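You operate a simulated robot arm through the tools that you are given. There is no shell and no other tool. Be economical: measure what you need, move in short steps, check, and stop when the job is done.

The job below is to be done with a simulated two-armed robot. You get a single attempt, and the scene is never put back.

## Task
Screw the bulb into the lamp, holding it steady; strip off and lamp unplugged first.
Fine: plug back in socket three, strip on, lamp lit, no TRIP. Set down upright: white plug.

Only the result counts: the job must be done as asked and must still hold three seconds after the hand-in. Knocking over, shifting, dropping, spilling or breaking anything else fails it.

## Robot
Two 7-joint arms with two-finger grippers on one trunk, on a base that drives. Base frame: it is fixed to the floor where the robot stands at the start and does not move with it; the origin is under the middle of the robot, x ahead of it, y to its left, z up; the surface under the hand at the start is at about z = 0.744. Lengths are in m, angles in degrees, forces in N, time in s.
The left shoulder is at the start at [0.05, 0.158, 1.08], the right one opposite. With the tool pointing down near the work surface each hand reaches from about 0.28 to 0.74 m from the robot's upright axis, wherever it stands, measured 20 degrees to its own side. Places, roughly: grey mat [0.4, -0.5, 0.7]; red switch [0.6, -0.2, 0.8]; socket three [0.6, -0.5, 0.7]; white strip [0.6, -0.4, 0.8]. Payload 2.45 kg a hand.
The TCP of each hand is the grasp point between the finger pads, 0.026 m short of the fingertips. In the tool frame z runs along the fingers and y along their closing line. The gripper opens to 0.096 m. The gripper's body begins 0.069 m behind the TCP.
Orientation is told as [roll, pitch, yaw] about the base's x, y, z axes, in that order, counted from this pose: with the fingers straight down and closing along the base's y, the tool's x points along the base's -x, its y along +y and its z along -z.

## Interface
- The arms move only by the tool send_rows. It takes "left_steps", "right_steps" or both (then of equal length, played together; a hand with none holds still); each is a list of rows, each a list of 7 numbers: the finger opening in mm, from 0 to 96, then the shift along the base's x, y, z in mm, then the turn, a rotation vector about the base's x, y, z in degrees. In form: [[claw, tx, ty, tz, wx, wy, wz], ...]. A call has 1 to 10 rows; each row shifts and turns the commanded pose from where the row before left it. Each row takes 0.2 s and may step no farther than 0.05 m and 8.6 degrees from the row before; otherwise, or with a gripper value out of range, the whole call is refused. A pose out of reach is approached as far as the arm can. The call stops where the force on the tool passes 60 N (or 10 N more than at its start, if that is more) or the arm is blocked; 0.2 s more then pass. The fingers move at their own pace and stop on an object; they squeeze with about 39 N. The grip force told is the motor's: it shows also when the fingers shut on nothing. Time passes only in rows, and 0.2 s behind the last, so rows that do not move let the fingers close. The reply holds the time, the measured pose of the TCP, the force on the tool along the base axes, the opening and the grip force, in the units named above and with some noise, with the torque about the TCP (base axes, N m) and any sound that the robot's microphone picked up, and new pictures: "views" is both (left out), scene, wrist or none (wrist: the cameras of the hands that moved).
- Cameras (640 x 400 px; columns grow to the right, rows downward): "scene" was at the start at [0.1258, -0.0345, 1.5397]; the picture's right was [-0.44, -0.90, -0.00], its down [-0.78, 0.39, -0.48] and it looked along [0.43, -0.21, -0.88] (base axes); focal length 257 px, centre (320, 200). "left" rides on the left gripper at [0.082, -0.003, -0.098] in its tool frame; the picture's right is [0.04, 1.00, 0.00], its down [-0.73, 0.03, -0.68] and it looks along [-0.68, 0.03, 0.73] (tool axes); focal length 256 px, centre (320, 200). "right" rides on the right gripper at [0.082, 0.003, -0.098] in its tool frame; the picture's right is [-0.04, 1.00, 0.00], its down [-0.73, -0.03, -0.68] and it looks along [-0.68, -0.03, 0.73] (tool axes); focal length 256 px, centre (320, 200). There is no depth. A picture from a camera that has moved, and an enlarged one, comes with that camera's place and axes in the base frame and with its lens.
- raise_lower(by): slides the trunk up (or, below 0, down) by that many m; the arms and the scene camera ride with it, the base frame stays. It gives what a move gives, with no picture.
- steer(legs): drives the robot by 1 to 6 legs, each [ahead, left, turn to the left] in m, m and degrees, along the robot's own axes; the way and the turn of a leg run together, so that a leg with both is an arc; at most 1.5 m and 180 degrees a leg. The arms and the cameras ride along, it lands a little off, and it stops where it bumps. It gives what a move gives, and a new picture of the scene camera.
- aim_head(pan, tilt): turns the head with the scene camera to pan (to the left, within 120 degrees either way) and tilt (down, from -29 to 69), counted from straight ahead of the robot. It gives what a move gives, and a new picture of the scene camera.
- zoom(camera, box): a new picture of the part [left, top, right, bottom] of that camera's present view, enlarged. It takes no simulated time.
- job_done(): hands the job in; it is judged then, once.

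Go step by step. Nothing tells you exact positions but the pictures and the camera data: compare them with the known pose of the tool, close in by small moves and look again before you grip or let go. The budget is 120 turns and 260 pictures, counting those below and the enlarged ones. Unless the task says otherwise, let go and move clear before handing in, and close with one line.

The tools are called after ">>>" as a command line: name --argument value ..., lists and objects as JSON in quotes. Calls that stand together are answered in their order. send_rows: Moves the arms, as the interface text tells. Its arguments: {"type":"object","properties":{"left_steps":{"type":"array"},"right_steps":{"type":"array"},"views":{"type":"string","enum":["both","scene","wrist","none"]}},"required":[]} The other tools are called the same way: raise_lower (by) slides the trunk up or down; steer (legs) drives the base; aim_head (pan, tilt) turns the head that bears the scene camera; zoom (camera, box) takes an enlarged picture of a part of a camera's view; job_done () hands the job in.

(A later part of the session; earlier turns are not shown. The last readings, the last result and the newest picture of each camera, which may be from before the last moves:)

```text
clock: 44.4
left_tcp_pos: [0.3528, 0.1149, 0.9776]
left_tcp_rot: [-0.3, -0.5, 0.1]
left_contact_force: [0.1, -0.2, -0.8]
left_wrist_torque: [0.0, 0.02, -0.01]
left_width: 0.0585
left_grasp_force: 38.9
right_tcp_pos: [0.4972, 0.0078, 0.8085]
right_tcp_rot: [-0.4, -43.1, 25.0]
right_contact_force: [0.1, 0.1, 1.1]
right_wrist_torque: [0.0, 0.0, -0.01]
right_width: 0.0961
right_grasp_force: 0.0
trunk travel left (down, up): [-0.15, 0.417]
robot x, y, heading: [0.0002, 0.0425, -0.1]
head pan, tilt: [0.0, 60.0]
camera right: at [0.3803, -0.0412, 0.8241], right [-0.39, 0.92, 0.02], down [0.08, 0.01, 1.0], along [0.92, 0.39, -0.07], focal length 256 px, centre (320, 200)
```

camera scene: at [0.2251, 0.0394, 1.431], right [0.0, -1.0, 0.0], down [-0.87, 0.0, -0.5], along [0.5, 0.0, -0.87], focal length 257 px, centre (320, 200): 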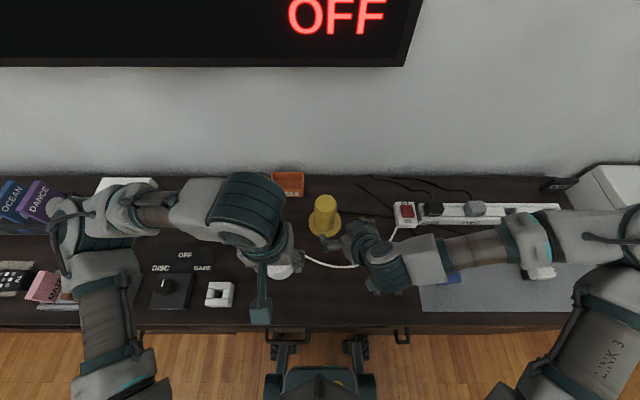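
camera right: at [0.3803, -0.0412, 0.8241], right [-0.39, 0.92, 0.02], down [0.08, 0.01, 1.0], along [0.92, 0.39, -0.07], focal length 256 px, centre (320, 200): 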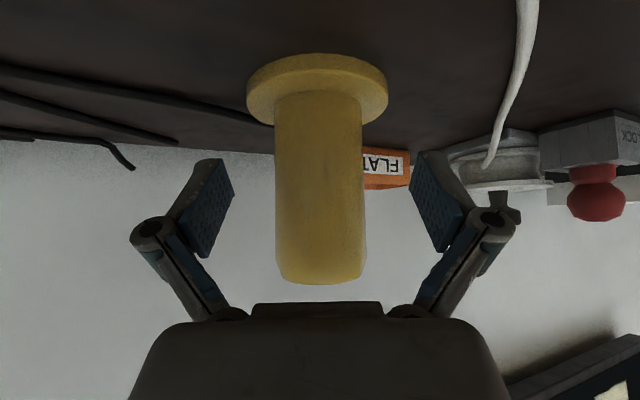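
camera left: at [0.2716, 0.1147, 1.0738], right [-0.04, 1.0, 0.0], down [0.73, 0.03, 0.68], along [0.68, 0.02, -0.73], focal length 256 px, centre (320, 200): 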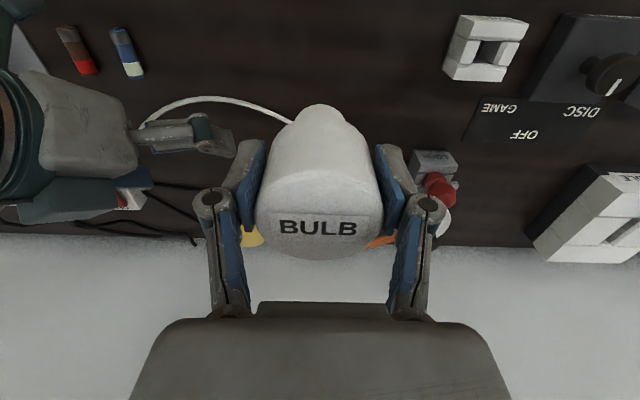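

Centred. I advance the last 39 mm.

>>> send_rows --right_steps '[[96, 12, 5, -5, 0, 0, 0], [96, 12, 5, -5, 0, 0, 0], [96, 11, 5, -4, 0, 0, 0], [96, 0, 0, 0, 0, 0, 0]]' --views "both"

>>> zoom --camera "scene" --box '[240, 160, 440, 285]'

```text
clock: 45.4
left_tcp_pos: [0.3544, 0.1169, 0.9764]
left_tcp_rot: [-0.4, -0.4, 0.3]
left_contact_force: [0.9, 0.5, 0.1]
left_wrist_torque: [0.01, -0.02, -0.01]
left_width: 0.0586
left_grasp_force: 38.7
right_tcp_pos: [0.5311, 0.014, 0.796]
right_tcp_rot: [0.0, -43.0, 24.9]
right_contact_force: [-0.1, 0.1, 1.2]
right_wrist_torque: [-0.01, -0.02, -0.03]
right_width: 0.0961
right_grasp_force: 0.0
right hand out of reach, approached as far as the arm can: row 2, 3
trunk travel left (down, up): [-0.15, 0.417]
robot x, y, heading: [-0.0003, 0.0398, 0.0]
head pan, tilt: [0.0, 60.0]
camera scene: at [0.2258, 0.0395, 1.4309], right [0.0, -1.0, 0.0], down [-0.87, 0.0, -0.5], along [0.5, 0.0, -0.87], focal length 257 px, centre (320, 200)
camera right: at [0.415, -0.0358, 0.812], right [-0.39, 0.92, 0.03], down [0.08, 0.01, 1.0], along [0.92, 0.39, -0.07], focal length 256 px, centre (320, 200)
```

scene: 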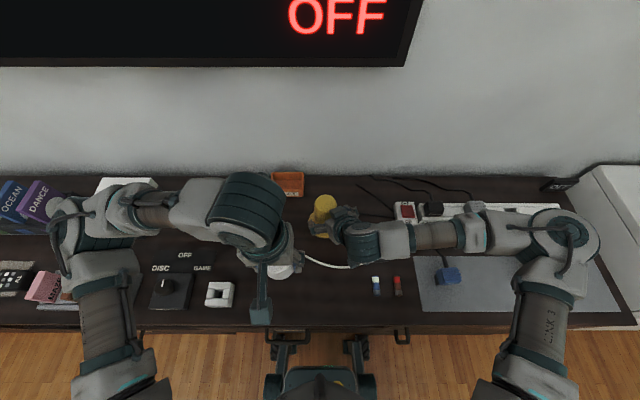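
right: 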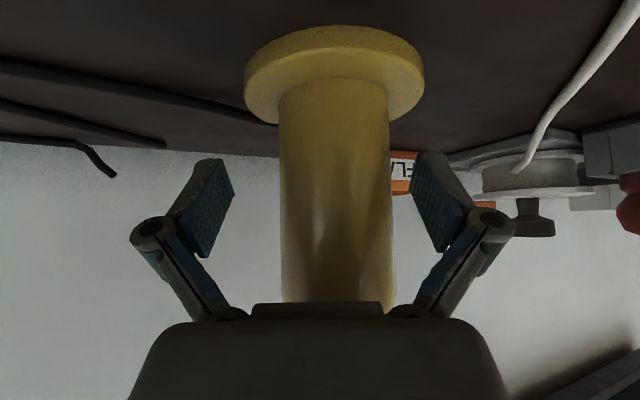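

```text
3.20 times, centred on (340, 222) of scene
camera zoom: at [0.2258, 0.0395, 1.4309], right [0.0, -1.0, 0.0], down [-0.87, 0.0, -0.5], along [0.5, 0.0, -0.87], focal length 822 px, centre (256, 128)
```

zoom: 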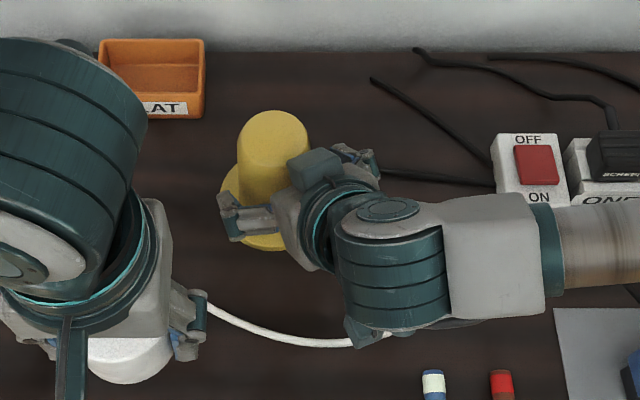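

Hand is 8 mm off laterally again (reach limit rows). I try the lateral correction once more.

>>> send_rows --right_steps '[[96, -4, 4, 0, 0, 0, 0], [96, -2, 4, 0, 0, 0, 0], [96, 0, 0, 0, 0, 0, 0]]' --views "wrist"

```text
clock: 46.2
left_tcp_pos: [0.3528, 0.1167, 0.9754]
left_tcp_rot: [-0.2, -0.4, 0.2]
left_contact_force: [0.5, 0.2, -0.5]
left_wrist_torque: [-0.04, 0.02, 0.01]
left_width: 0.0588
left_grasp_force: 38.6
right_tcp_pos: [0.5254, 0.0139, 0.7981]
right_tcp_rot: [-0.2, -43.0, 24.8]
right_contact_force: [0.4, 0.4, 0.0]
right_wrist_torque: [0.01, 0.01, 0.0]
right_width: 0.0958
right_grasp_force: 0.0
right hand out of reach, approached as far as the arm can: row 1, 2
trunk travel left (down, up): [-0.15, 0.417]
robot x, y, heading: [-0.0011, 0.04, -0.0]
head pan, tilt: [0.0, 60.0]
camera right: at [0.4087, -0.0351, 0.8137], right [-0.39, 0.92, 0.03], down [0.08, 0.01, 1.0], along [0.92, 0.39, -0.07], focal length 256 px, centre (320, 200)
```

right: 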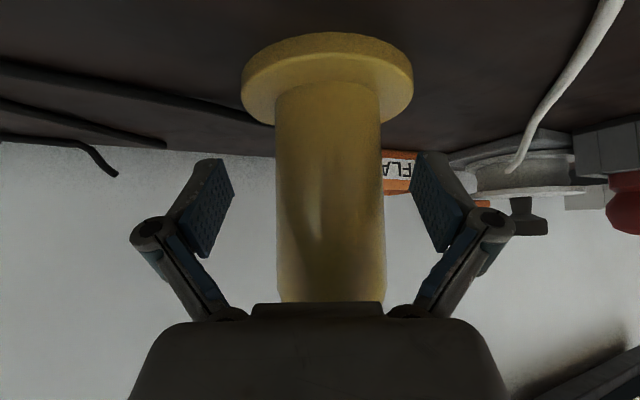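

The arm can't go farther left; I shift the base 9 mm left instead (ample finger clearance).

>>> steer --legs '[[0, 0.009, 0]]'

>>> zoom --camera "right" --box '[120, 0, 520, 320]'

```text
clock: 47.0
left_tcp_pos: [0.3526, 0.1253, 0.976]
left_tcp_rot: [-0.4, -0.5, 0.2]
left_contact_force: [-0.2, -0.8, 0.4]
left_wrist_torque: [-0.01, -0.01, -0.02]
left_width: 0.0588
left_grasp_force: 39.3
right_tcp_pos: [0.525, 0.0234, 0.7987]
right_tcp_rot: [-0.2, -43.0, 25.0]
right_contact_force: [0.3, -1.6, 0.9]
right_wrist_torque: [0.0, 0.01, 0.02]
right_width: 0.096
right_grasp_force: 0.1
trunk travel left (down, up): [-0.15, 0.417]
robot x, y, heading: [0.0018, 0.0454, 0.1]
head pan, tilt: [0.0, 60.0]
camera scene: at [0.2258, 0.0512, 1.4308], right [0.0, -1.0, 0.0], down [-0.87, 0.0, -0.5], along [0.5, 0.0, -0.87], focal length 257 px, centre (320, 200)
```

scene: 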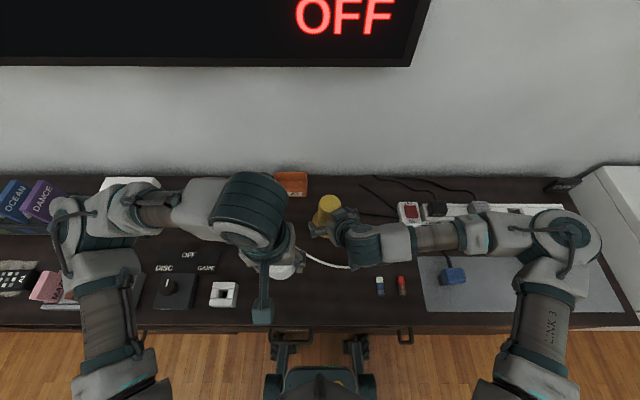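

```text
1.25 times, centred on (320, 160) of right
camera zoom: at [0.4086, -0.0264, 0.8137], right [-0.39, 0.92, 0.03], down [0.08, 0.01, 1.0], along [0.92, 0.39, -0.07], focal length 320 px, centre (320, 250)
```

zoom: 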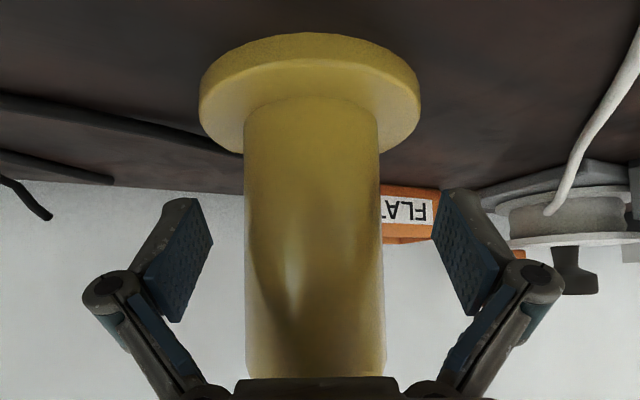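

Nearly centred (3 mm). A final forward nudge, then close gently on the post.

>>> send_rows --right_steps '[[96, 6, -1, 0, 0, 0, 0], [96, 0, 0, 0, 0, 0, 0]]' --views "none"

>>> zoom --camera "right" --box '[120, 0, 520, 320]'

```text
clock: 47.6
left_tcp_pos: [0.3499, 0.1283, 0.9778]
left_tcp_rot: [-0.4, -0.6, 0.3]
left_contact_force: [0.3, -0.4, -0.4]
left_wrist_torque: [-0.05, 0.01, 0.02]
left_width: 0.0584
left_grasp_force: 38.9
right_tcp_pos: [0.5279, 0.0246, 0.8018]
right_tcp_rot: [-0.4, -43.2, 25.2]
right_contact_force: [-0.5, 0.9, 0.6]
right_wrist_torque: [0.01, -0.02, 0.0]
right_width: 0.096
right_grasp_force: 0.1
trunk travel left (down, up): [-0.15, 0.417]
robot x, y, heading: [-0.0008, 0.0509, 0.0]
head pan, tilt: [0.0, 60.0]
```

```text
1.25 times, centred on (320, 160) of right
camera zoom: at [0.4106, -0.0245, 0.8158], right [-0.39, 0.92, 0.02], down [0.07, 0.01, 1.0], along [0.92, 0.39, -0.07], focal length 320 px, centre (320, 250)
```

zoom: 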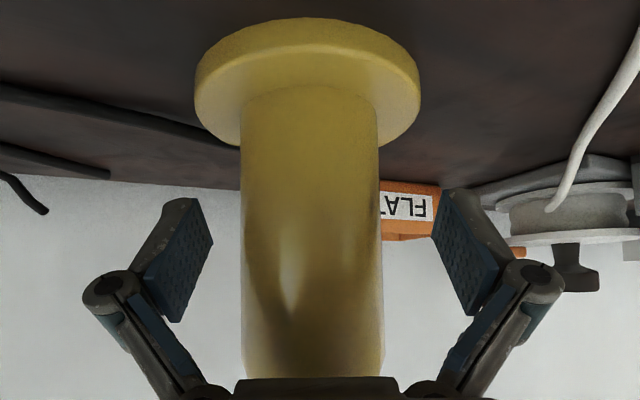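

>>> send_rows --right_steps '[[96, 3, -4, -3, 0, 0, 0], [96, 0, 0, 0, 0, 0, 0], [96, 0, 0, 0, 0, 0, 0]]' --views "none"

>>> zoom --camera "right" --box '[120, 0, 520, 320]'

```text
clock: 48.4
left_tcp_pos: [0.3488, 0.126, 0.9783]
left_tcp_rot: [-0.2, -0.7, 0.2]
left_contact_force: [0.0, 0.1, 0.1]
left_wrist_torque: [0.02, -0.02, -0.04]
left_width: 0.0586
left_grasp_force: 39.3
right_tcp_pos: [0.5303, 0.0187, 0.797]
right_tcp_rot: [-0.3, -43.3, 25.2]
right_contact_force: [-0.2, 0.2, -0.1]
right_wrist_torque: [0.0, 0.01, 0.03]
right_width: 0.0961
right_grasp_force: 0.1
trunk travel left (down, up): [-0.15, 0.417]
robot x, y, heading: [-0.0001, 0.0525, 0.0]
head pan, tilt: [0.0, 60.0]
```

```text
1.25 times, centred on (320, 160) of right
camera zoom: at [0.4137, -0.0308, 0.8125], right [-0.39, 0.92, 0.02], down [0.07, 0.01, 1.0], along [0.92, 0.39, -0.07], focal length 320 px, centre (320, 250)
```

zoom: 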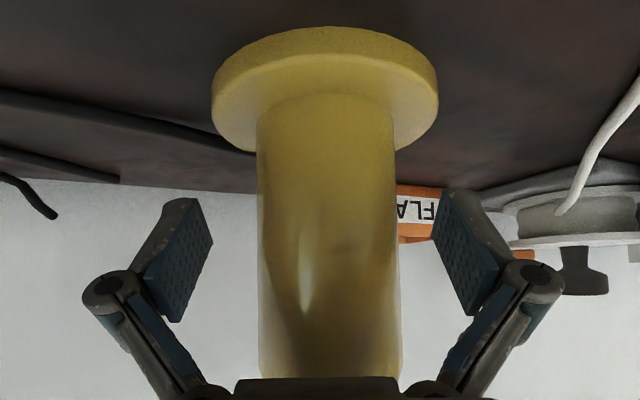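

Within ~2 mm; closing on the post.

>>> send_rows --right_steps '[[80, -1, 2, 0, 0, 0, 0], [66, 0, 0, 0, 0, 0, 0], [55, 0, 0, 0, 0, 0, 0], [40, 0, 0, 0, 0, 0, 0], [40, 0, 0, 0, 0, 0, 0]]' --views "wrist"

```text
clock: 49.6
left_tcp_pos: [0.3506, 0.1223, 0.979]
left_tcp_rot: [-0.1, -0.7, 0.1]
left_contact_force: [0.8, 0.0, -1.0]
left_wrist_torque: [0.03, 0.0, -0.01]
left_width: 0.0585
left_grasp_force: 39.0
right_tcp_pos: [0.5291, 0.0182, 0.7967]
right_tcp_rot: [0.1, -43.4, 24.9]
right_contact_force: [-1.4, -2.6, 3.4]
right_wrist_torque: [0.08, 0.23, 0.04]
right_width: 0.0592
right_grasp_force: 38.9
trunk travel left (down, up): [-0.15, 0.417]
robot x, y, heading: [-0.0015, 0.0467, 0.1]
head pan, tilt: [0.0, 60.0]
camera right: at [0.4127, -0.0321, 0.8126], right [-0.39, 0.92, 0.03], down [0.07, 0.0, 1.0], along [0.92, 0.39, -0.07], focal length 256 px, centre (320, 200)
```

right: 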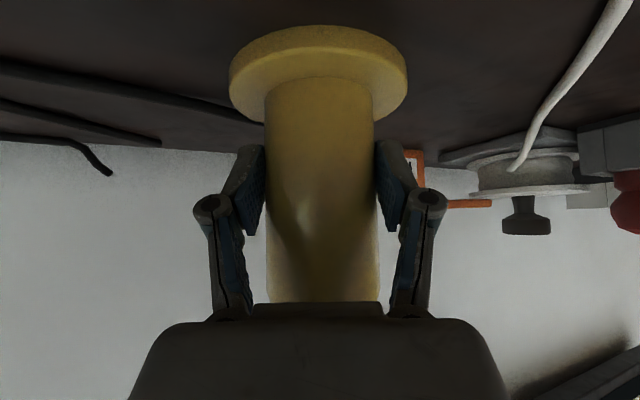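

The post is held (59 mm). Now the left hand carries the bulb above the lamp at about [0.534, 0.020].

>>> send_rows --left_steps '[[30, 10, 0, 20, 0, 0, 0], [30, 40, -10, 0, 0, 0, 0], [30, 40, -15, 0, 0, 0, 0], [30, 40, -25, 0, 0, 0, 0], [30, 30, -25, 0, 0, 0, 0], [30, 23, -27, 0, 0, 0, 0], [30, 0, 0, 0, 0, 0, 0]]' --views "both"

>>> zoom --camera "scene" --box '[240, 160, 440, 285]'

```text
clock: 51.2
left_tcp_pos: [0.5347, 0.0201, 0.9983]
left_tcp_rot: [0.0, -0.7, 0.2]
left_contact_force: [-0.4, -0.1, 0.1]
left_wrist_torque: [-0.02, -0.01, -0.02]
left_width: 0.0585
left_grasp_force: 39.0
right_tcp_pos: [0.5297, 0.018, 0.7982]
right_tcp_rot: [-0.1, -43.4, 24.9]
right_contact_force: [-0.6, -0.9, 5.2]
right_wrist_torque: [0.42, -0.02, 0.02]
right_width: 0.059
right_grasp_force: 39.3
trunk travel left (down, up): [-0.15, 0.417]
robot x, y, heading: [0.0001, 0.0522, 0.0]
head pan, tilt: [0.0, 60.0]
camera scene: at [0.2256, 0.0473, 1.431], right [0.0, -1.0, 0.0], down [-0.87, 0.0, -0.5], along [0.5, 0.0, -0.87], focal length 257 px, centre (320, 200)
camera left: at [0.4505, 0.0178, 1.0962], right [-0.04, 1.0, 0.0], down [0.72, 0.03, 0.69], along [0.69, 0.03, -0.73], focal length 256 px, centre (320, 200)
```

scene: 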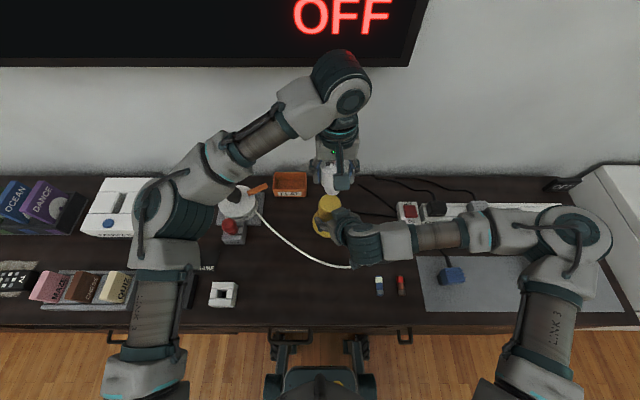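
left: 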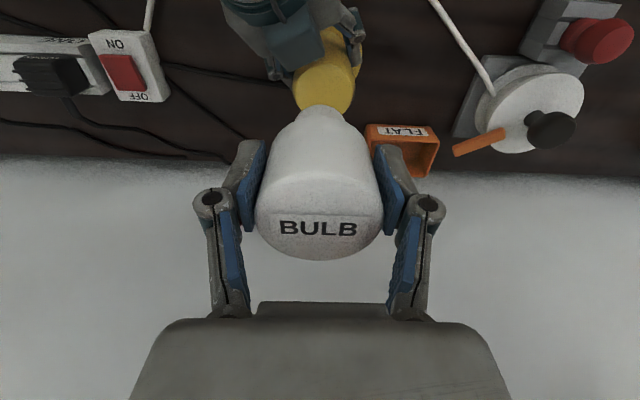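

```text
3.20 times, centred on (340, 222) of scene
camera zoom: at [0.2256, 0.0473, 1.431], right [0.0, -1.0, 0.0], down [-0.87, 0.0, -0.5], along [0.5, 0.0, -0.87], focal length 822 px, centre (256, 128)
```

zoom: 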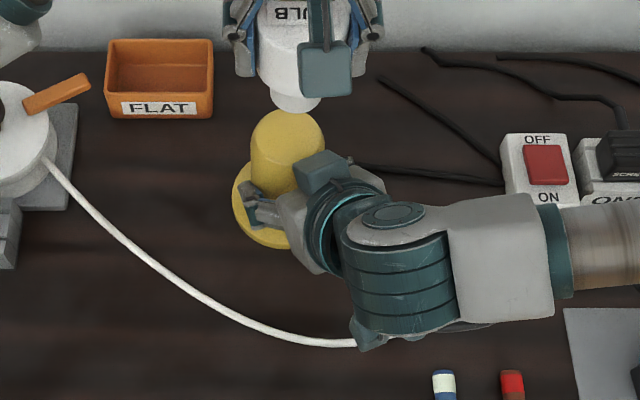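

A housing on the right gripper sits close to where the bulb body will end up. I briefly open the right hand, pitch it 12° flatter about the TCP, and regrip for clearance.

>>> send_rows --right_steps '[[70, 0, 0, 0, 0, 0, 0], [96, 0, 0, 0, 0, 0, 0], [96, 0, 0, 0, 1.7, -3.6, 0], [96, 0, 0, 0, 1.7, -3.6, 0], [96, 0, 0, 0, 1.7, -3.6, 0], [96, 0, 0, 0, 0, 0, 0]]' --views "wrist"

>>> zoom --camera "scene" --box '[240, 160, 440, 285]'

```text
clock: 52.6
left_tcp_pos: [0.534, 0.0205, 0.999]
left_tcp_rot: [-0.1, -0.7, 0.2]
left_contact_force: [0.1, 0.4, -1.2]
left_wrist_torque: [-0.01, 0.0, -0.01]
left_width: 0.0586
left_grasp_force: 38.9
right_tcp_pos: [0.5298, 0.0186, 0.7976]
right_tcp_rot: [0.0, -55.3, 24.8]
right_contact_force: [0.1, 0.4, 0.9]
right_wrist_torque: [-0.02, 0.02, 0.02]
right_width: 0.096
right_grasp_force: 0.1
trunk travel left (down, up): [-0.15, 0.417]
robot x, y, heading: [-0.0004, 0.0463, 0.3]
head pan, tilt: [0.0, 60.0]
camera right: at [0.4127, -0.0323, 0.7858], right [-0.4, 0.92, 0.03], down [-0.12, -0.09, 0.99], along [0.91, 0.39, 0.14], focal length 256 px, centre (320, 200)
```

right: 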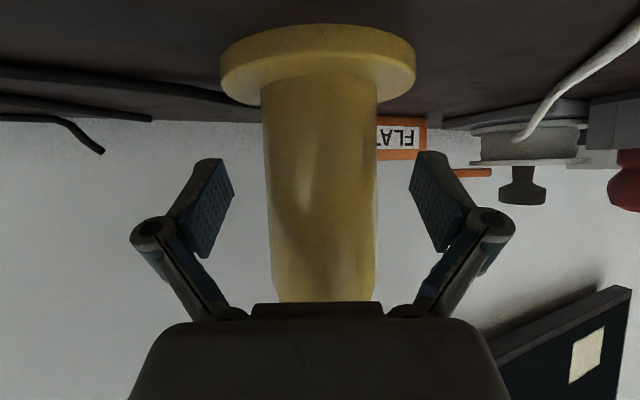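

```text
3.20 times, centred on (340, 222) of scene
camera zoom: at [0.2265, 0.047, 1.4308], right [0.0, -1.0, 0.0], down [-0.87, 0.0, -0.49], along [0.49, 0.0, -0.87], focal length 822 px, centre (256, 128)
```

zoom: 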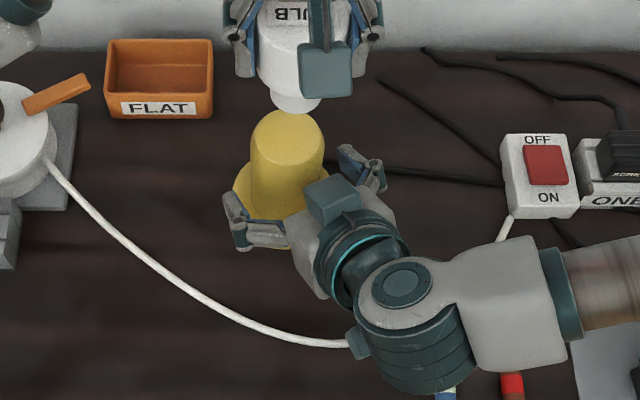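

Clearance is better and the post is still centred. Regrip.

>>> send_rows --right_steps '[[80, 0, 0, 0, 0, 0, 0], [66, 0, 0, 0, 0, 0, 0], [55, 0, 0, 0, 0, 0, 0], [40, 0, 0, 0, 0, 0, 0], [40, 0, 0, 0, 0, 0, 0]]' --views "both"

>>> zoom --camera "left" --box '[220, 0, 420, 160]'

>>> zoom --camera "scene" --box '[290, 160, 370, 220]'

```text
clock: 53.8
left_tcp_pos: [0.5349, 0.0191, 0.9982]
left_tcp_rot: [-0.1, -0.7, 0.2]
left_contact_force: [-0.7, -0.7, -0.8]
left_wrist_torque: [0.03, -0.01, -0.02]
left_width: 0.0585
left_grasp_force: 39.3
right_tcp_pos: [0.5289, 0.0178, 0.7986]
right_tcp_rot: [0.1, -55.3, 24.8]
right_contact_force: [-1.7, 0.9, 1.3]
right_wrist_torque: [0.23, 0.11, 0.02]
right_width: 0.0593
right_grasp_force: 39.1
trunk travel left (down, up): [-0.15, 0.417]
robot x, y, heading: [-0.0014, 0.0504, 0.2]
head pan, tilt: [0.0, 60.0]
camera scene: at [0.2262, 0.0469, 1.4308], right [0.0, -1.0, 0.0], down [-0.87, 0.0, -0.49], along [0.49, 0.0, -0.87], focal length 257 px, centre (320, 200)
camera right: at [0.4125, -0.0322, 0.786], right [-0.4, 0.92, 0.03], down [-0.11, -0.09, 0.99], along [0.91, 0.39, 0.14], focal length 256 px, centre (320, 200)
```

scene: 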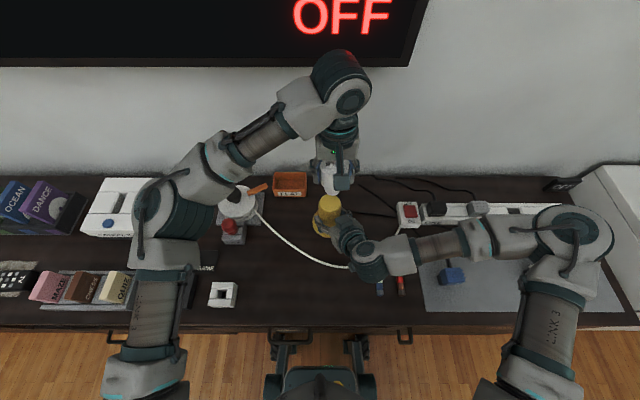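
right: 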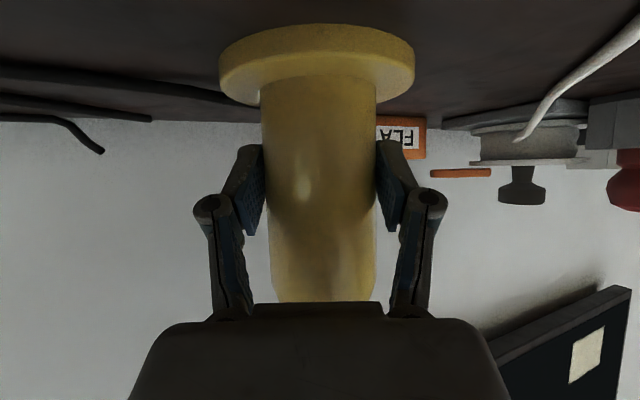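

```text
2.50 times, centred on (320, 80) of left
camera zoom: at [0.4506, 0.0175, 1.096], right [-0.04, 1.0, 0.0], down [0.73, 0.03, 0.69], along [0.69, 0.03, -0.73], focal length 640 px, centre (320, 500)
```

zoom: 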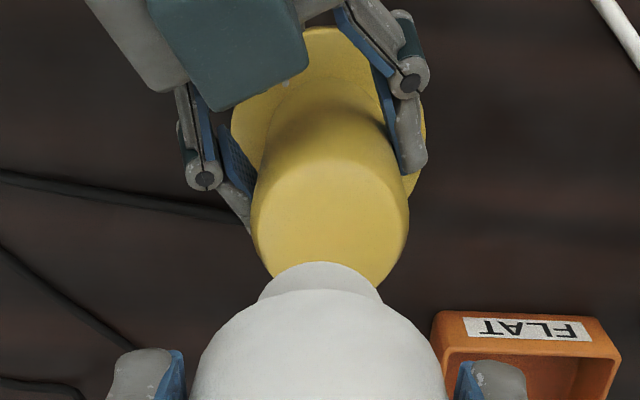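

```text
6.67 times, centred on (330, 190) of scene
camera zoom: at [0.2262, 0.0469, 1.4308], right [0.0, -1.0, 0.0], down [-0.87, 0.0, -0.49], along [0.49, 0.0, -0.87], focal length 1713 px, centre (253, 267)
```

zoom: 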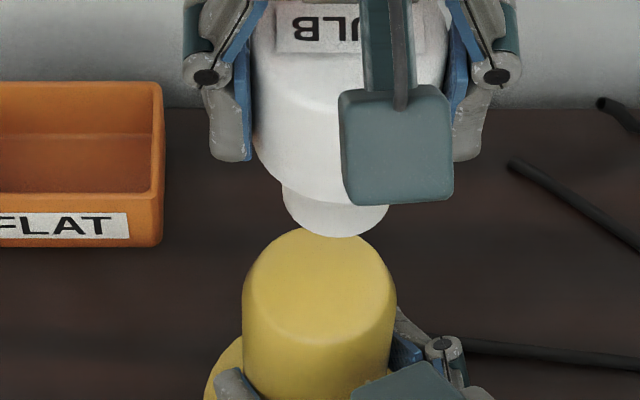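

Bulb neck and lamp top agree in x; y needs +3 mm. I lower the bulb toward the lamp top and feel for contact.

>>> send_rows --left_steps '[[30, 0, 3, -20, 0, 0, 0], [30, 0, 0, -20, 0, 0, 0], [30, 0, 0, -12, 0, 0, 0], [30, 0, 0, -6, 0, 0, 0]]' --views "wrist"

>>> zoom --camera "scene" --box '[290, 160, 370, 220]'

>>> zoom --camera "left" --box '[220, 0, 420, 160]'

```text
clock: 54.8
left_tcp_pos: [0.5338, 0.0236, 0.9414]
left_tcp_rot: [-0.1, -0.7, 0.2]
left_contact_force: [-0.3, 0.0, -0.6]
left_wrist_torque: [0.03, -0.02, 0.01]
left_width: 0.0586
left_grasp_force: 38.9
right_tcp_pos: [0.5299, 0.0174, 0.7976]
right_tcp_rot: [0.0, -55.3, 24.8]
right_contact_force: [-1.1, 0.1, 0.9]
right_wrist_torque: [0.23, 0.19, 0.1]
right_width: 0.0589
right_grasp_force: 39.5
trunk travel left (down, up): [-0.15, 0.417]
robot x, y, heading: [-0.0014, 0.0473, 0.3]
head pan, tilt: [0.0, 60.0]
camera left: at [0.4499, 0.0209, 1.0382], right [-0.04, 1.0, 0.0], down [0.73, 0.03, 0.69], along [0.69, 0.03, -0.73], focal length 256 px, centre (320, 200)
```

left: 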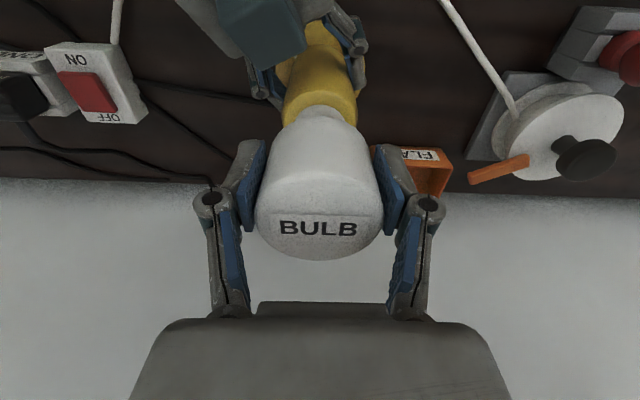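

```text
6.67 times, centred on (330, 190) of scene
camera zoom: at [0.2261, 0.0468, 1.4308], right [0.0, -1.0, 0.0], down [-0.87, 0.0, -0.5], along [0.5, 0.0, -0.87], focal length 1713 px, centre (253, 267)
```

zoom: 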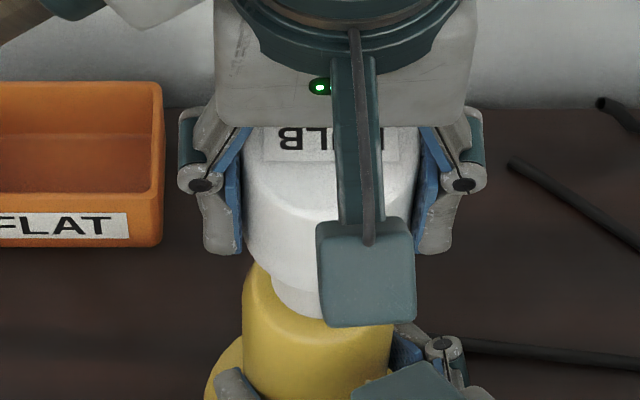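

```text
2.50 times, centred on (320, 80) of left
camera zoom: at [0.4499, 0.0209, 1.0382], right [-0.04, 1.0, 0.0], down [0.73, 0.03, 0.69], along [0.69, 0.03, -0.73], focal length 640 px, centre (320, 500)
```

zoom: 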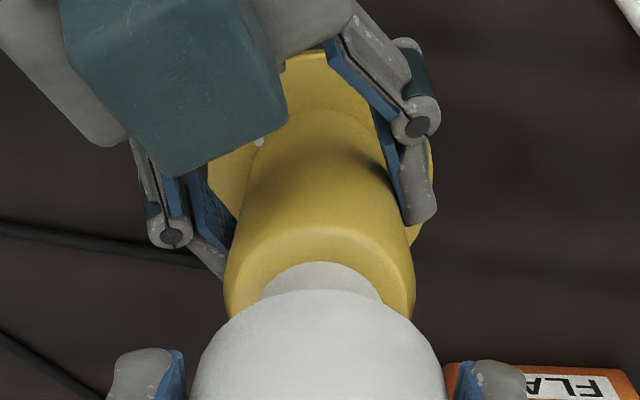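

Aligned. Continue down in 3 mm steps for contact.

>>> send_rows --left_steps '[[30, 0, 1, -3, 0, 0, 0], [30, 0, 0, -3, 0, 0, 0], [30, 0, 0, -3, 0, 0, 0], [30, 0, 0, -3, 0, 0, 0]]' --views "none"

```text
clock: 55.8
left_tcp_pos: [0.5318, 0.024, 0.9307]
left_tcp_rot: [-0.2, -0.9, 0.0]
left_contact_force: [3.4, -4.2, 36.6]
left_wrist_torque: [-0.17, -0.36, -0.01]
left_width: 0.0588
left_grasp_force: 39.2
right_tcp_pos: [0.5293, 0.0176, 0.7982]
right_tcp_rot: [0.0, -55.4, 24.8]
right_contact_force: [6.3, 6.8, -5.0]
right_wrist_torque: [0.2, 0.66, -0.21]
right_width: 0.0591
right_grasp_force: 39.2
trunk travel left (down, up): [-0.15, 0.417]
robot x, y, heading: [-0.0002, 0.0481, 0.1]
head pan, tilt: [0.0, 60.0]
```

Contact exactly at the lamp top (z≈0.863). I ease off slightly and try turning clockwise with light pressure.

>>> send_rows --left_steps '[[30, 0, 0, 2, 0, 0, 0], [30, 0, 0, 0, 0, 0, -8.5], [30, 0, 0, -0.3, 0, 0, -8.5], [30, 0, 0, -0.3, 0, 0, -8.5], [30, 0, 0, -0.3, 0, 0, -8.5], [30, 0, 0, -0.3, 0, 0, -8.5]]' --views "none"

>>> zoom --camera "scene" --box '[290, 160, 370, 220]'

```text
clock: 57.2
left_tcp_pos: [0.5323, 0.0256, 0.9307]
left_tcp_rot: [-0.2, -0.8, -42.4]
left_contact_force: [11.6, 19.3, 16.3]
left_wrist_torque: [1.55, -0.6, 0.21]
left_width: 0.0587
left_grasp_force: 38.9
right_tcp_pos: [0.5293, 0.0186, 0.7996]
right_tcp_rot: [-0.2, -55.4, 24.9]
right_contact_force: [-12.6, -16.7, 5.0]
right_wrist_torque: [0.22, -0.11, -0.37]
right_width: 0.0592
right_grasp_force: 38.7
trunk travel left (down, up): [-0.15, 0.417]
robot x, y, heading: [-0.0012, 0.0502, 0.1]
head pan, tilt: [0.0, 60.0]
```

```text
6.67 times, centred on (330, 190) of scene
camera zoom: at [0.223, 0.0486, 1.4315], right [0.0, -1.0, 0.0], down [-0.87, 0.0, -0.5], along [0.5, 0.0, -0.87], focal length 1713 px, centre (253, 267)
```

zoom: 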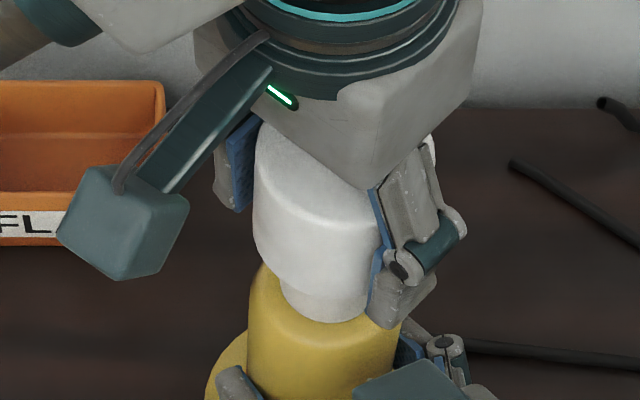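

The left finger likely touched the right gripper's housing at this yaw. I lift 4 mm and rotate back the other way, to start strokes from about +60° instead.

>>> send_rows --left_steps '[[30, 0, 0, 4, 0, 0, 8.5], [30, 0, 0, 0, 0, 0, 8.5], [30, 0, 0, 0, 0, 0, 8.5], [30, 0, 0, 0, 0, 0, 8.5], [30, 0, 0, 0, 0, 0, 8.5], [30, 0, 0, 0, 0, 0, 8.5], [30, 0, 0, 0, 0, 0, 8.5], [30, 0, 0, 0, 0, 0, 8.5], [30, 0, 0, 0, 0, 0, 8.5], [30, 0, 0, 0, 0, 0, 8.5]]' --views "none"

>>> send_rows --left_steps '[[30, 0, 0, 0, 0, 0, 8.5], [30, 0, 0, 0, 0, 0, 8.5], [30, 0, 0, 0, 0, 0, 0]]' --views "wrist"

>>> zoom --camera "scene" --box '[290, 160, 370, 220]'

```text
clock: 59.4
left_tcp_pos: [0.5333, 0.0244, 0.9331]
left_tcp_rot: [-0.1, -0.7, 42.8]
left_contact_force: [-0.2, 0.1, 0.2]
left_wrist_torque: [-0.01, -0.02, 0.01]
left_width: 0.0586
left_grasp_force: 39.0
right_tcp_pos: [0.5298, 0.0178, 0.7977]
right_tcp_rot: [0.1, -55.3, 24.8]
right_contact_force: [-1.7, -0.4, -1.9]
right_wrist_torque: [0.06, -0.07, 0.03]
right_width: 0.0576
right_grasp_force: 39.6
trunk travel left (down, up): [-0.15, 0.417]
robot x, y, heading: [0.0023, 0.047, -0.2]
head pan, tilt: [0.0, 60.0]
```

```text
clock: 60.2
left_tcp_pos: [0.5333, 0.0253, 0.9327]
left_tcp_rot: [-0.2, -0.8, 59.8]
left_contact_force: [0.5, -0.2, 0.1]
left_wrist_torque: [-0.02, 0.0, -0.03]
left_width: 0.0583
left_grasp_force: 39.0
right_tcp_pos: [0.5309, 0.0187, 0.7964]
right_tcp_rot: [0.1, -55.3, 24.8]
right_contact_force: [0.1, 0.4, -4.9]
right_wrist_torque: [-0.07, 0.05, 0.0]
right_width: 0.0576
right_grasp_force: 39.2
trunk travel left (down, up): [-0.15, 0.417]
robot x, y, heading: [-0.0021, 0.0462, 0.0]
head pan, tilt: [0.0, 60.0]
camera left: at [0.4935, -0.0481, 1.0303], right [-0.88, 0.47, 0.0], down [0.34, 0.64, 0.69], along [0.32, 0.61, -0.73], focal length 256 px, centre (320, 200)
```

left: 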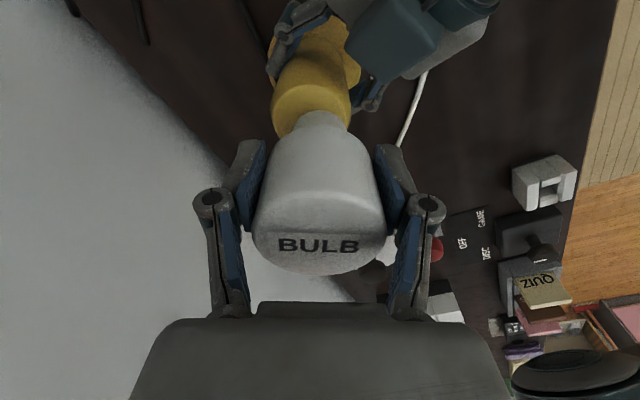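

```text
6.67 times, centred on (330, 190) of scene
camera zoom: at [0.2275, 0.047, 1.4305], right [0.0, -1.0, 0.0], down [-0.87, 0.0, -0.49], along [0.49, 0.0, -0.87], focal length 1713 px, centre (253, 267)
```

zoom: 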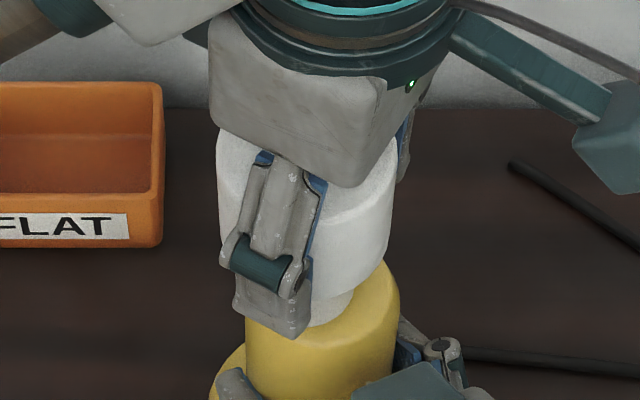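

>>> zoom --camera "left" --box '[220, 0, 420, 160]'

```text
2.50 times, centred on (320, 80) of left
camera zoom: at [0.4935, -0.0481, 1.0303], right [-0.88, 0.47, 0.0], down [0.34, 0.64, 0.69], along [0.32, 0.61, -0.73], focal length 640 px, centre (320, 500)
```

zoom: 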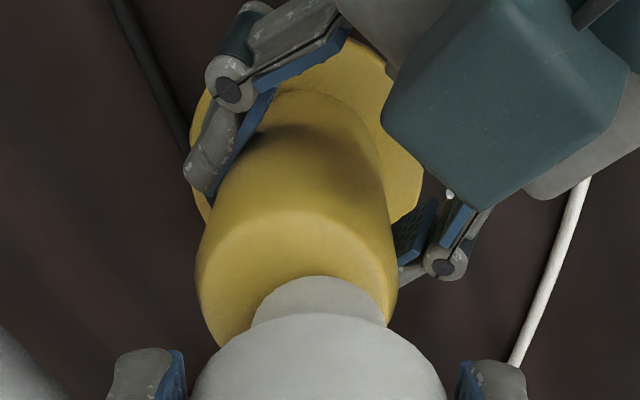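

From this angle the bulb is ~6 mm off the lamp axis (needs +x). I shift and re-look.

>>> send_rows --left_steps '[[30, 6, -1, 2, 0, 0, 0], [30, 0, 0, 0, 0, 0, 0], [30, 0, 0, 0, 0, 0, 0]]' --views "none"

>>> zoom --camera "left" --box '[220, 0, 420, 160]'

>>> zoom --camera "right" --box '[160, 160, 480, 360]'

```text
clock: 61.0
left_tcp_pos: [0.5383, 0.0242, 0.9355]
left_tcp_rot: [-0.1, -0.8, 59.7]
left_contact_force: [-0.3, 0.6, -1.7]
left_wrist_torque: [-0.03, 0.02, 0.0]
left_width: 0.0588
left_grasp_force: 39.1
right_tcp_pos: [0.5304, 0.0176, 0.7971]
right_tcp_rot: [0.2, -55.3, 24.7]
right_contact_force: [-0.6, 0.8, -5.3]
right_wrist_torque: [-0.02, 0.05, 0.02]
right_width: 0.0576
right_grasp_force: 39.3
trunk travel left (down, up): [-0.15, 0.417]
robot x, y, heading: [-0.0012, 0.0471, -0.1]
head pan, tilt: [0.0, 60.0]
```

```text
2.50 times, centred on (320, 80) of left
camera zoom: at [0.4989, -0.0481, 1.0321], right [-0.88, 0.47, 0.0], down [0.34, 0.64, 0.69], along [0.32, 0.61, -0.73], focal length 640 px, centre (320, 500)
```

zoom: 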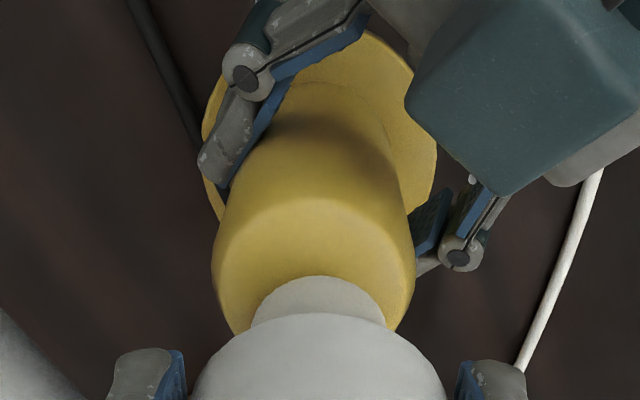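

```text
2.00 times, centred on (320, 260) of right
camera zoom: at [0.413, -0.0323, 0.7857], right [-0.4, 0.92, 0.03], down [-0.11, -0.09, 0.99], along [0.91, 0.39, 0.14], focal length 512 px, centre (320, 80)
```

zoom: 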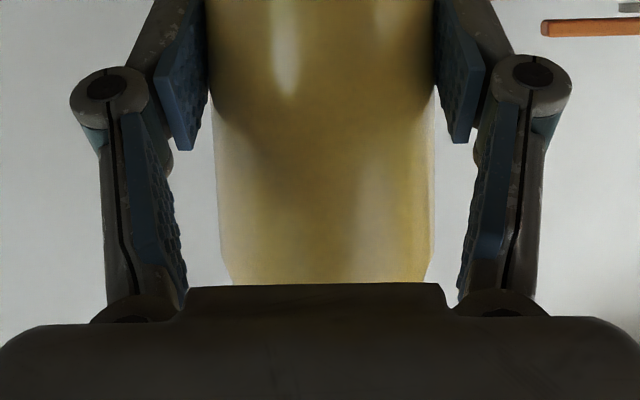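

Aligned within ~1.5 mm. Lower to light contact and turn clockwise 9×8.5°.

>>> send_rows --left_steps '[[30, 1, 0, -3, 0, 0, 0], [30, 0, 0, -3, 0, 0, 0], [30, 0, 0, -0.5, 0, 0, -8.5], [30, 0, 0, -0.5, 0, 0, -8.5], [30, 0, 0, -0.5, 0, 0, -8.5], [30, 0, 0, -0.5, 0, 0, -8.5]]' --views "none"

```text
clock: 62.4
left_tcp_pos: [0.54, 0.0239, 0.927]
left_tcp_rot: [-0.2, -0.7, 25.5]
left_contact_force: [-2.3, -1.7, 12.2]
left_wrist_torque: [0.04, 0.24, 0.04]
left_width: 0.0586
left_grasp_force: 38.8
right_tcp_pos: [0.5294, 0.0181, 0.7968]
right_tcp_rot: [0.0, -55.3, 24.7]
right_contact_force: [3.6, 1.2, -13.3]
right_wrist_torque: [-0.13, 0.1, -0.06]
right_width: 0.0577
right_grasp_force: 38.6
trunk travel left (down, up): [-0.15, 0.417]
robot x, y, heading: [-0.0016, 0.0479, -0.2]
head pan, tilt: [0.0, 60.0]
```

It descended to z=0.927 with only 12 N — the thread may be engaging. Continue turning.

>>> send_rows --left_steps '[[30, 0, 0, -0.5, 0, 0, -8.5], [30, 0, 0, -0.5, 0, 0, -8.5], [30, 0, 0, -0.5, 0, 0, -8.5], [30, 0, 0, -0.5, 0, 0, -8.5], [30, 0, 0, -0.5, 0, 0, -8.5]]' --views "wrist"

>>> zoom --camera "scene" --box '[290, 160, 370, 220]'

```text
clock: 63.6
left_tcp_pos: [0.5395, 0.0242, 0.9243]
left_tcp_rot: [-0.1, -0.8, -17.1]
left_contact_force: [1.0, 5.1, 30.6]
left_wrist_torque: [0.13, -0.32, 0.12]
left_width: 0.0585
left_grasp_force: 38.9
right_tcp_pos: [0.5286, 0.0171, 0.7964]
right_tcp_rot: [0.2, -55.2, 24.8]
right_contact_force: [-0.8, -4.6, -23.6]
right_wrist_torque: [0.13, -0.14, -0.23]
right_width: 0.0577
right_grasp_force: 38.9
trunk travel left (down, up): [-0.15, 0.417]
robot x, y, heading: [-0.0046, 0.049, 0.3]
head pan, tilt: [0.0, 60.0]
camera left: at [0.4588, 0.0456, 1.0222], right [0.25, 0.97, 0.0], down [0.7, -0.18, 0.69], along [0.67, -0.18, -0.73], focal length 256 px, centre (320, 200)
```

left: 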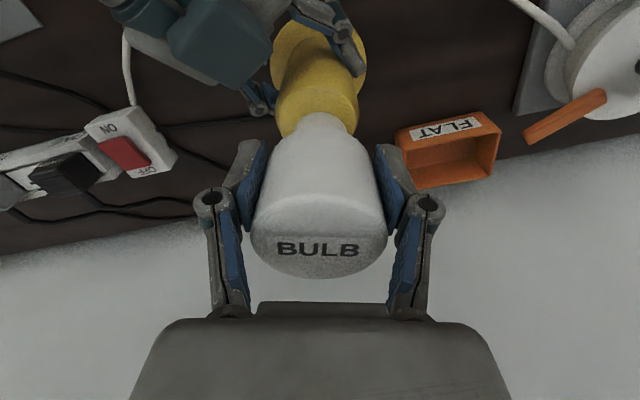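

```text
6.67 times, centred on (330, 190) of scene
camera zoom: at [0.225, 0.047, 1.431], right [0.0, -1.0, 0.0], down [-0.87, 0.0, -0.5], along [0.5, 0.0, -0.87], focal length 1713 px, centre (253, 267)
```

zoom: 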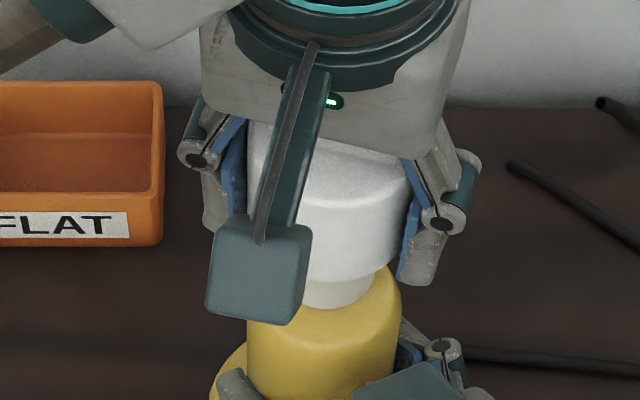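

>>> zoom --camera "left" --box '[250, 20, 390, 160]'

>>> zoom --camera "scene" --box '[310, 180, 360, 215]'

```text
2.86 times, centred on (320, 90) of left
camera zoom: at [0.4588, 0.0456, 1.0222], right [0.25, 0.97, 0.0], down [0.7, -0.18, 0.69], along [0.67, -0.18, -0.73], focal length 731 px, centre (320, 514)
```

zoom: 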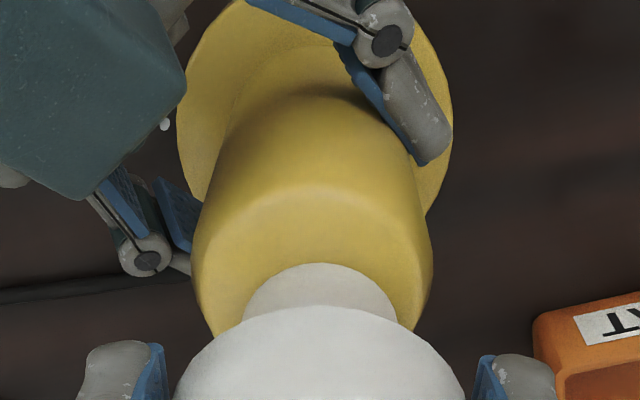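

```text
11.43 times, centred on (335, 198) of scene
camera zoom: at [0.225, 0.047, 1.431], right [0.0, -1.0, 0.0], down [-0.87, 0.0, -0.5], along [0.5, 0.0, -0.87], focal length 2936 px, centre (149, 229)
```

zoom: 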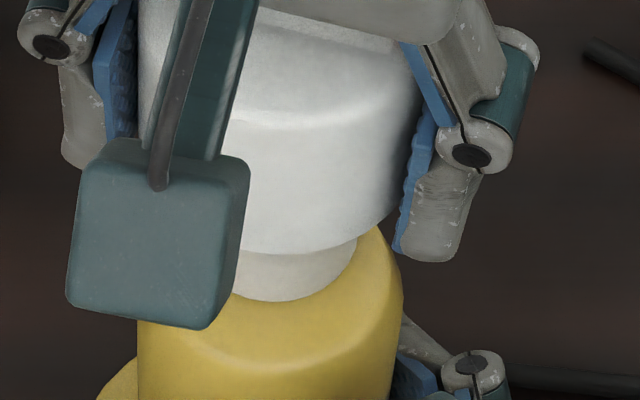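

The neck is not entering; the bulb only slid up in the fingers. I suspect the yellow piece is a cap over the real socket. I raise the bulb well clear, then lift the yellow piece a little with the right hand to test.

>>> send_rows --left_steps '[[30, 0, 0, 20, 0, 0, 0], [30, 0, 5, 35, 0, 0, 0], [30, -20, 20, 35, 0, 0, 0], [30, -20, 25, 30, 0, 0, 0], [30, -20, 25, 30, 0, 0, 0], [30, 0, 0, 0, 0, 0, 0]]' --views "none"

>>> send_rows --right_steps '[[40, 0, 0, 2, 0, 0, 0], [40, 0, 0, 2, 0, 0, 0], [40, 0, 0, 2, 0, 0, 0], [40, 0, 0, 2, 0, 0, 0], [40, 0, 0, 0, 0, 0, 0]]' --views "both"

>>> zoom --camera "scene" --box '[290, 180, 370, 250]'

```text
clock: 65.0
left_tcp_pos: [0.4821, 0.0995, 1.0733]
left_tcp_rot: [-0.2, -0.6, -16.8]
left_contact_force: [0.1, -0.2, -0.6]
left_wrist_torque: [0.0, 0.05, -0.02]
left_width: 0.0577
left_grasp_force: 38.8
right_tcp_pos: [0.531, 0.0186, 0.7971]
right_tcp_rot: [0.1, -55.2, 24.8]
right_contact_force: [0.3, -0.4, -3.6]
right_wrist_torque: [-0.04, 0.04, 0.01]
right_width: 0.0576
right_grasp_force: 38.7
trunk travel left (down, up): [-0.15, 0.417]
robot x, y, heading: [-0.0013, 0.0508, 0.1]
head pan, tilt: [0.0, 60.0]
```

```text
clock: 66.2
left_tcp_pos: [0.4818, 0.0985, 1.0735]
left_tcp_rot: [-0.3, -0.7, -16.8]
left_contact_force: [0.6, -1.4, -1.0]
left_wrist_torque: [0.0, -0.02, -0.01]
left_width: 0.058
left_grasp_force: 39.3
right_tcp_pos: [0.5308, 0.0188, 0.8046]
right_tcp_rot: [-0.1, -55.2, 24.8]
right_contact_force: [0.5, 0.1, -5.2]
right_wrist_torque: [-0.06, 0.05, 0.01]
right_width: 0.0576
right_grasp_force: 38.8
trunk travel left (down, up): [-0.15, 0.417]
robot x, y, heading: [0.0008, 0.052, 0.1]
head pan, tilt: [0.0, 60.0]
camera scene: at [0.227, 0.0477, 1.4306], right [0.0, -1.0, 0.0], down [-0.87, 0.0, -0.49], along [0.49, 0.0, -0.87], focal length 257 px, centre (320, 200)
camera right: at [0.4134, -0.0323, 0.7931], right [-0.4, 0.92, 0.03], down [-0.11, -0.09, 0.99], along [0.91, 0.39, 0.14], focal length 256 px, centre (320, 200)
```

scene: 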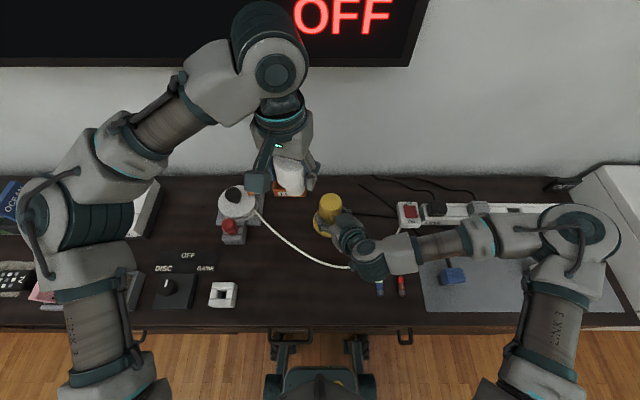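
right: 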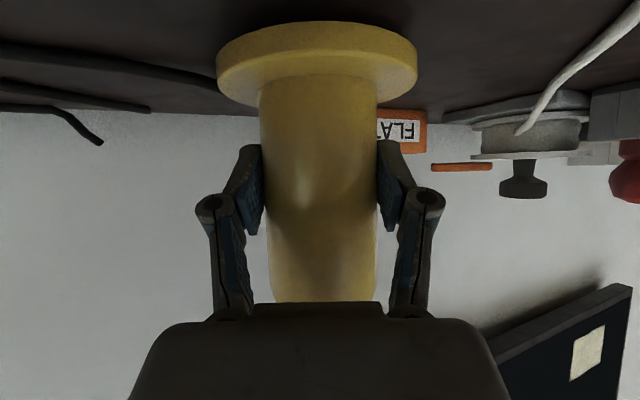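

```text
5.71 times, centred on (330, 215) of scene
camera zoom: at [0.227, 0.0477, 1.4306], right [0.0, -1.0, 0.0], down [-0.87, 0.0, -0.49], along [0.49, 0.0, -0.87], focal length 1468 px, centre (263, 114)
```

zoom: 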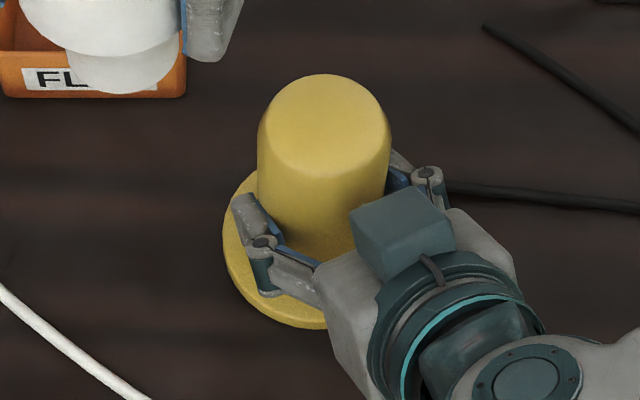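

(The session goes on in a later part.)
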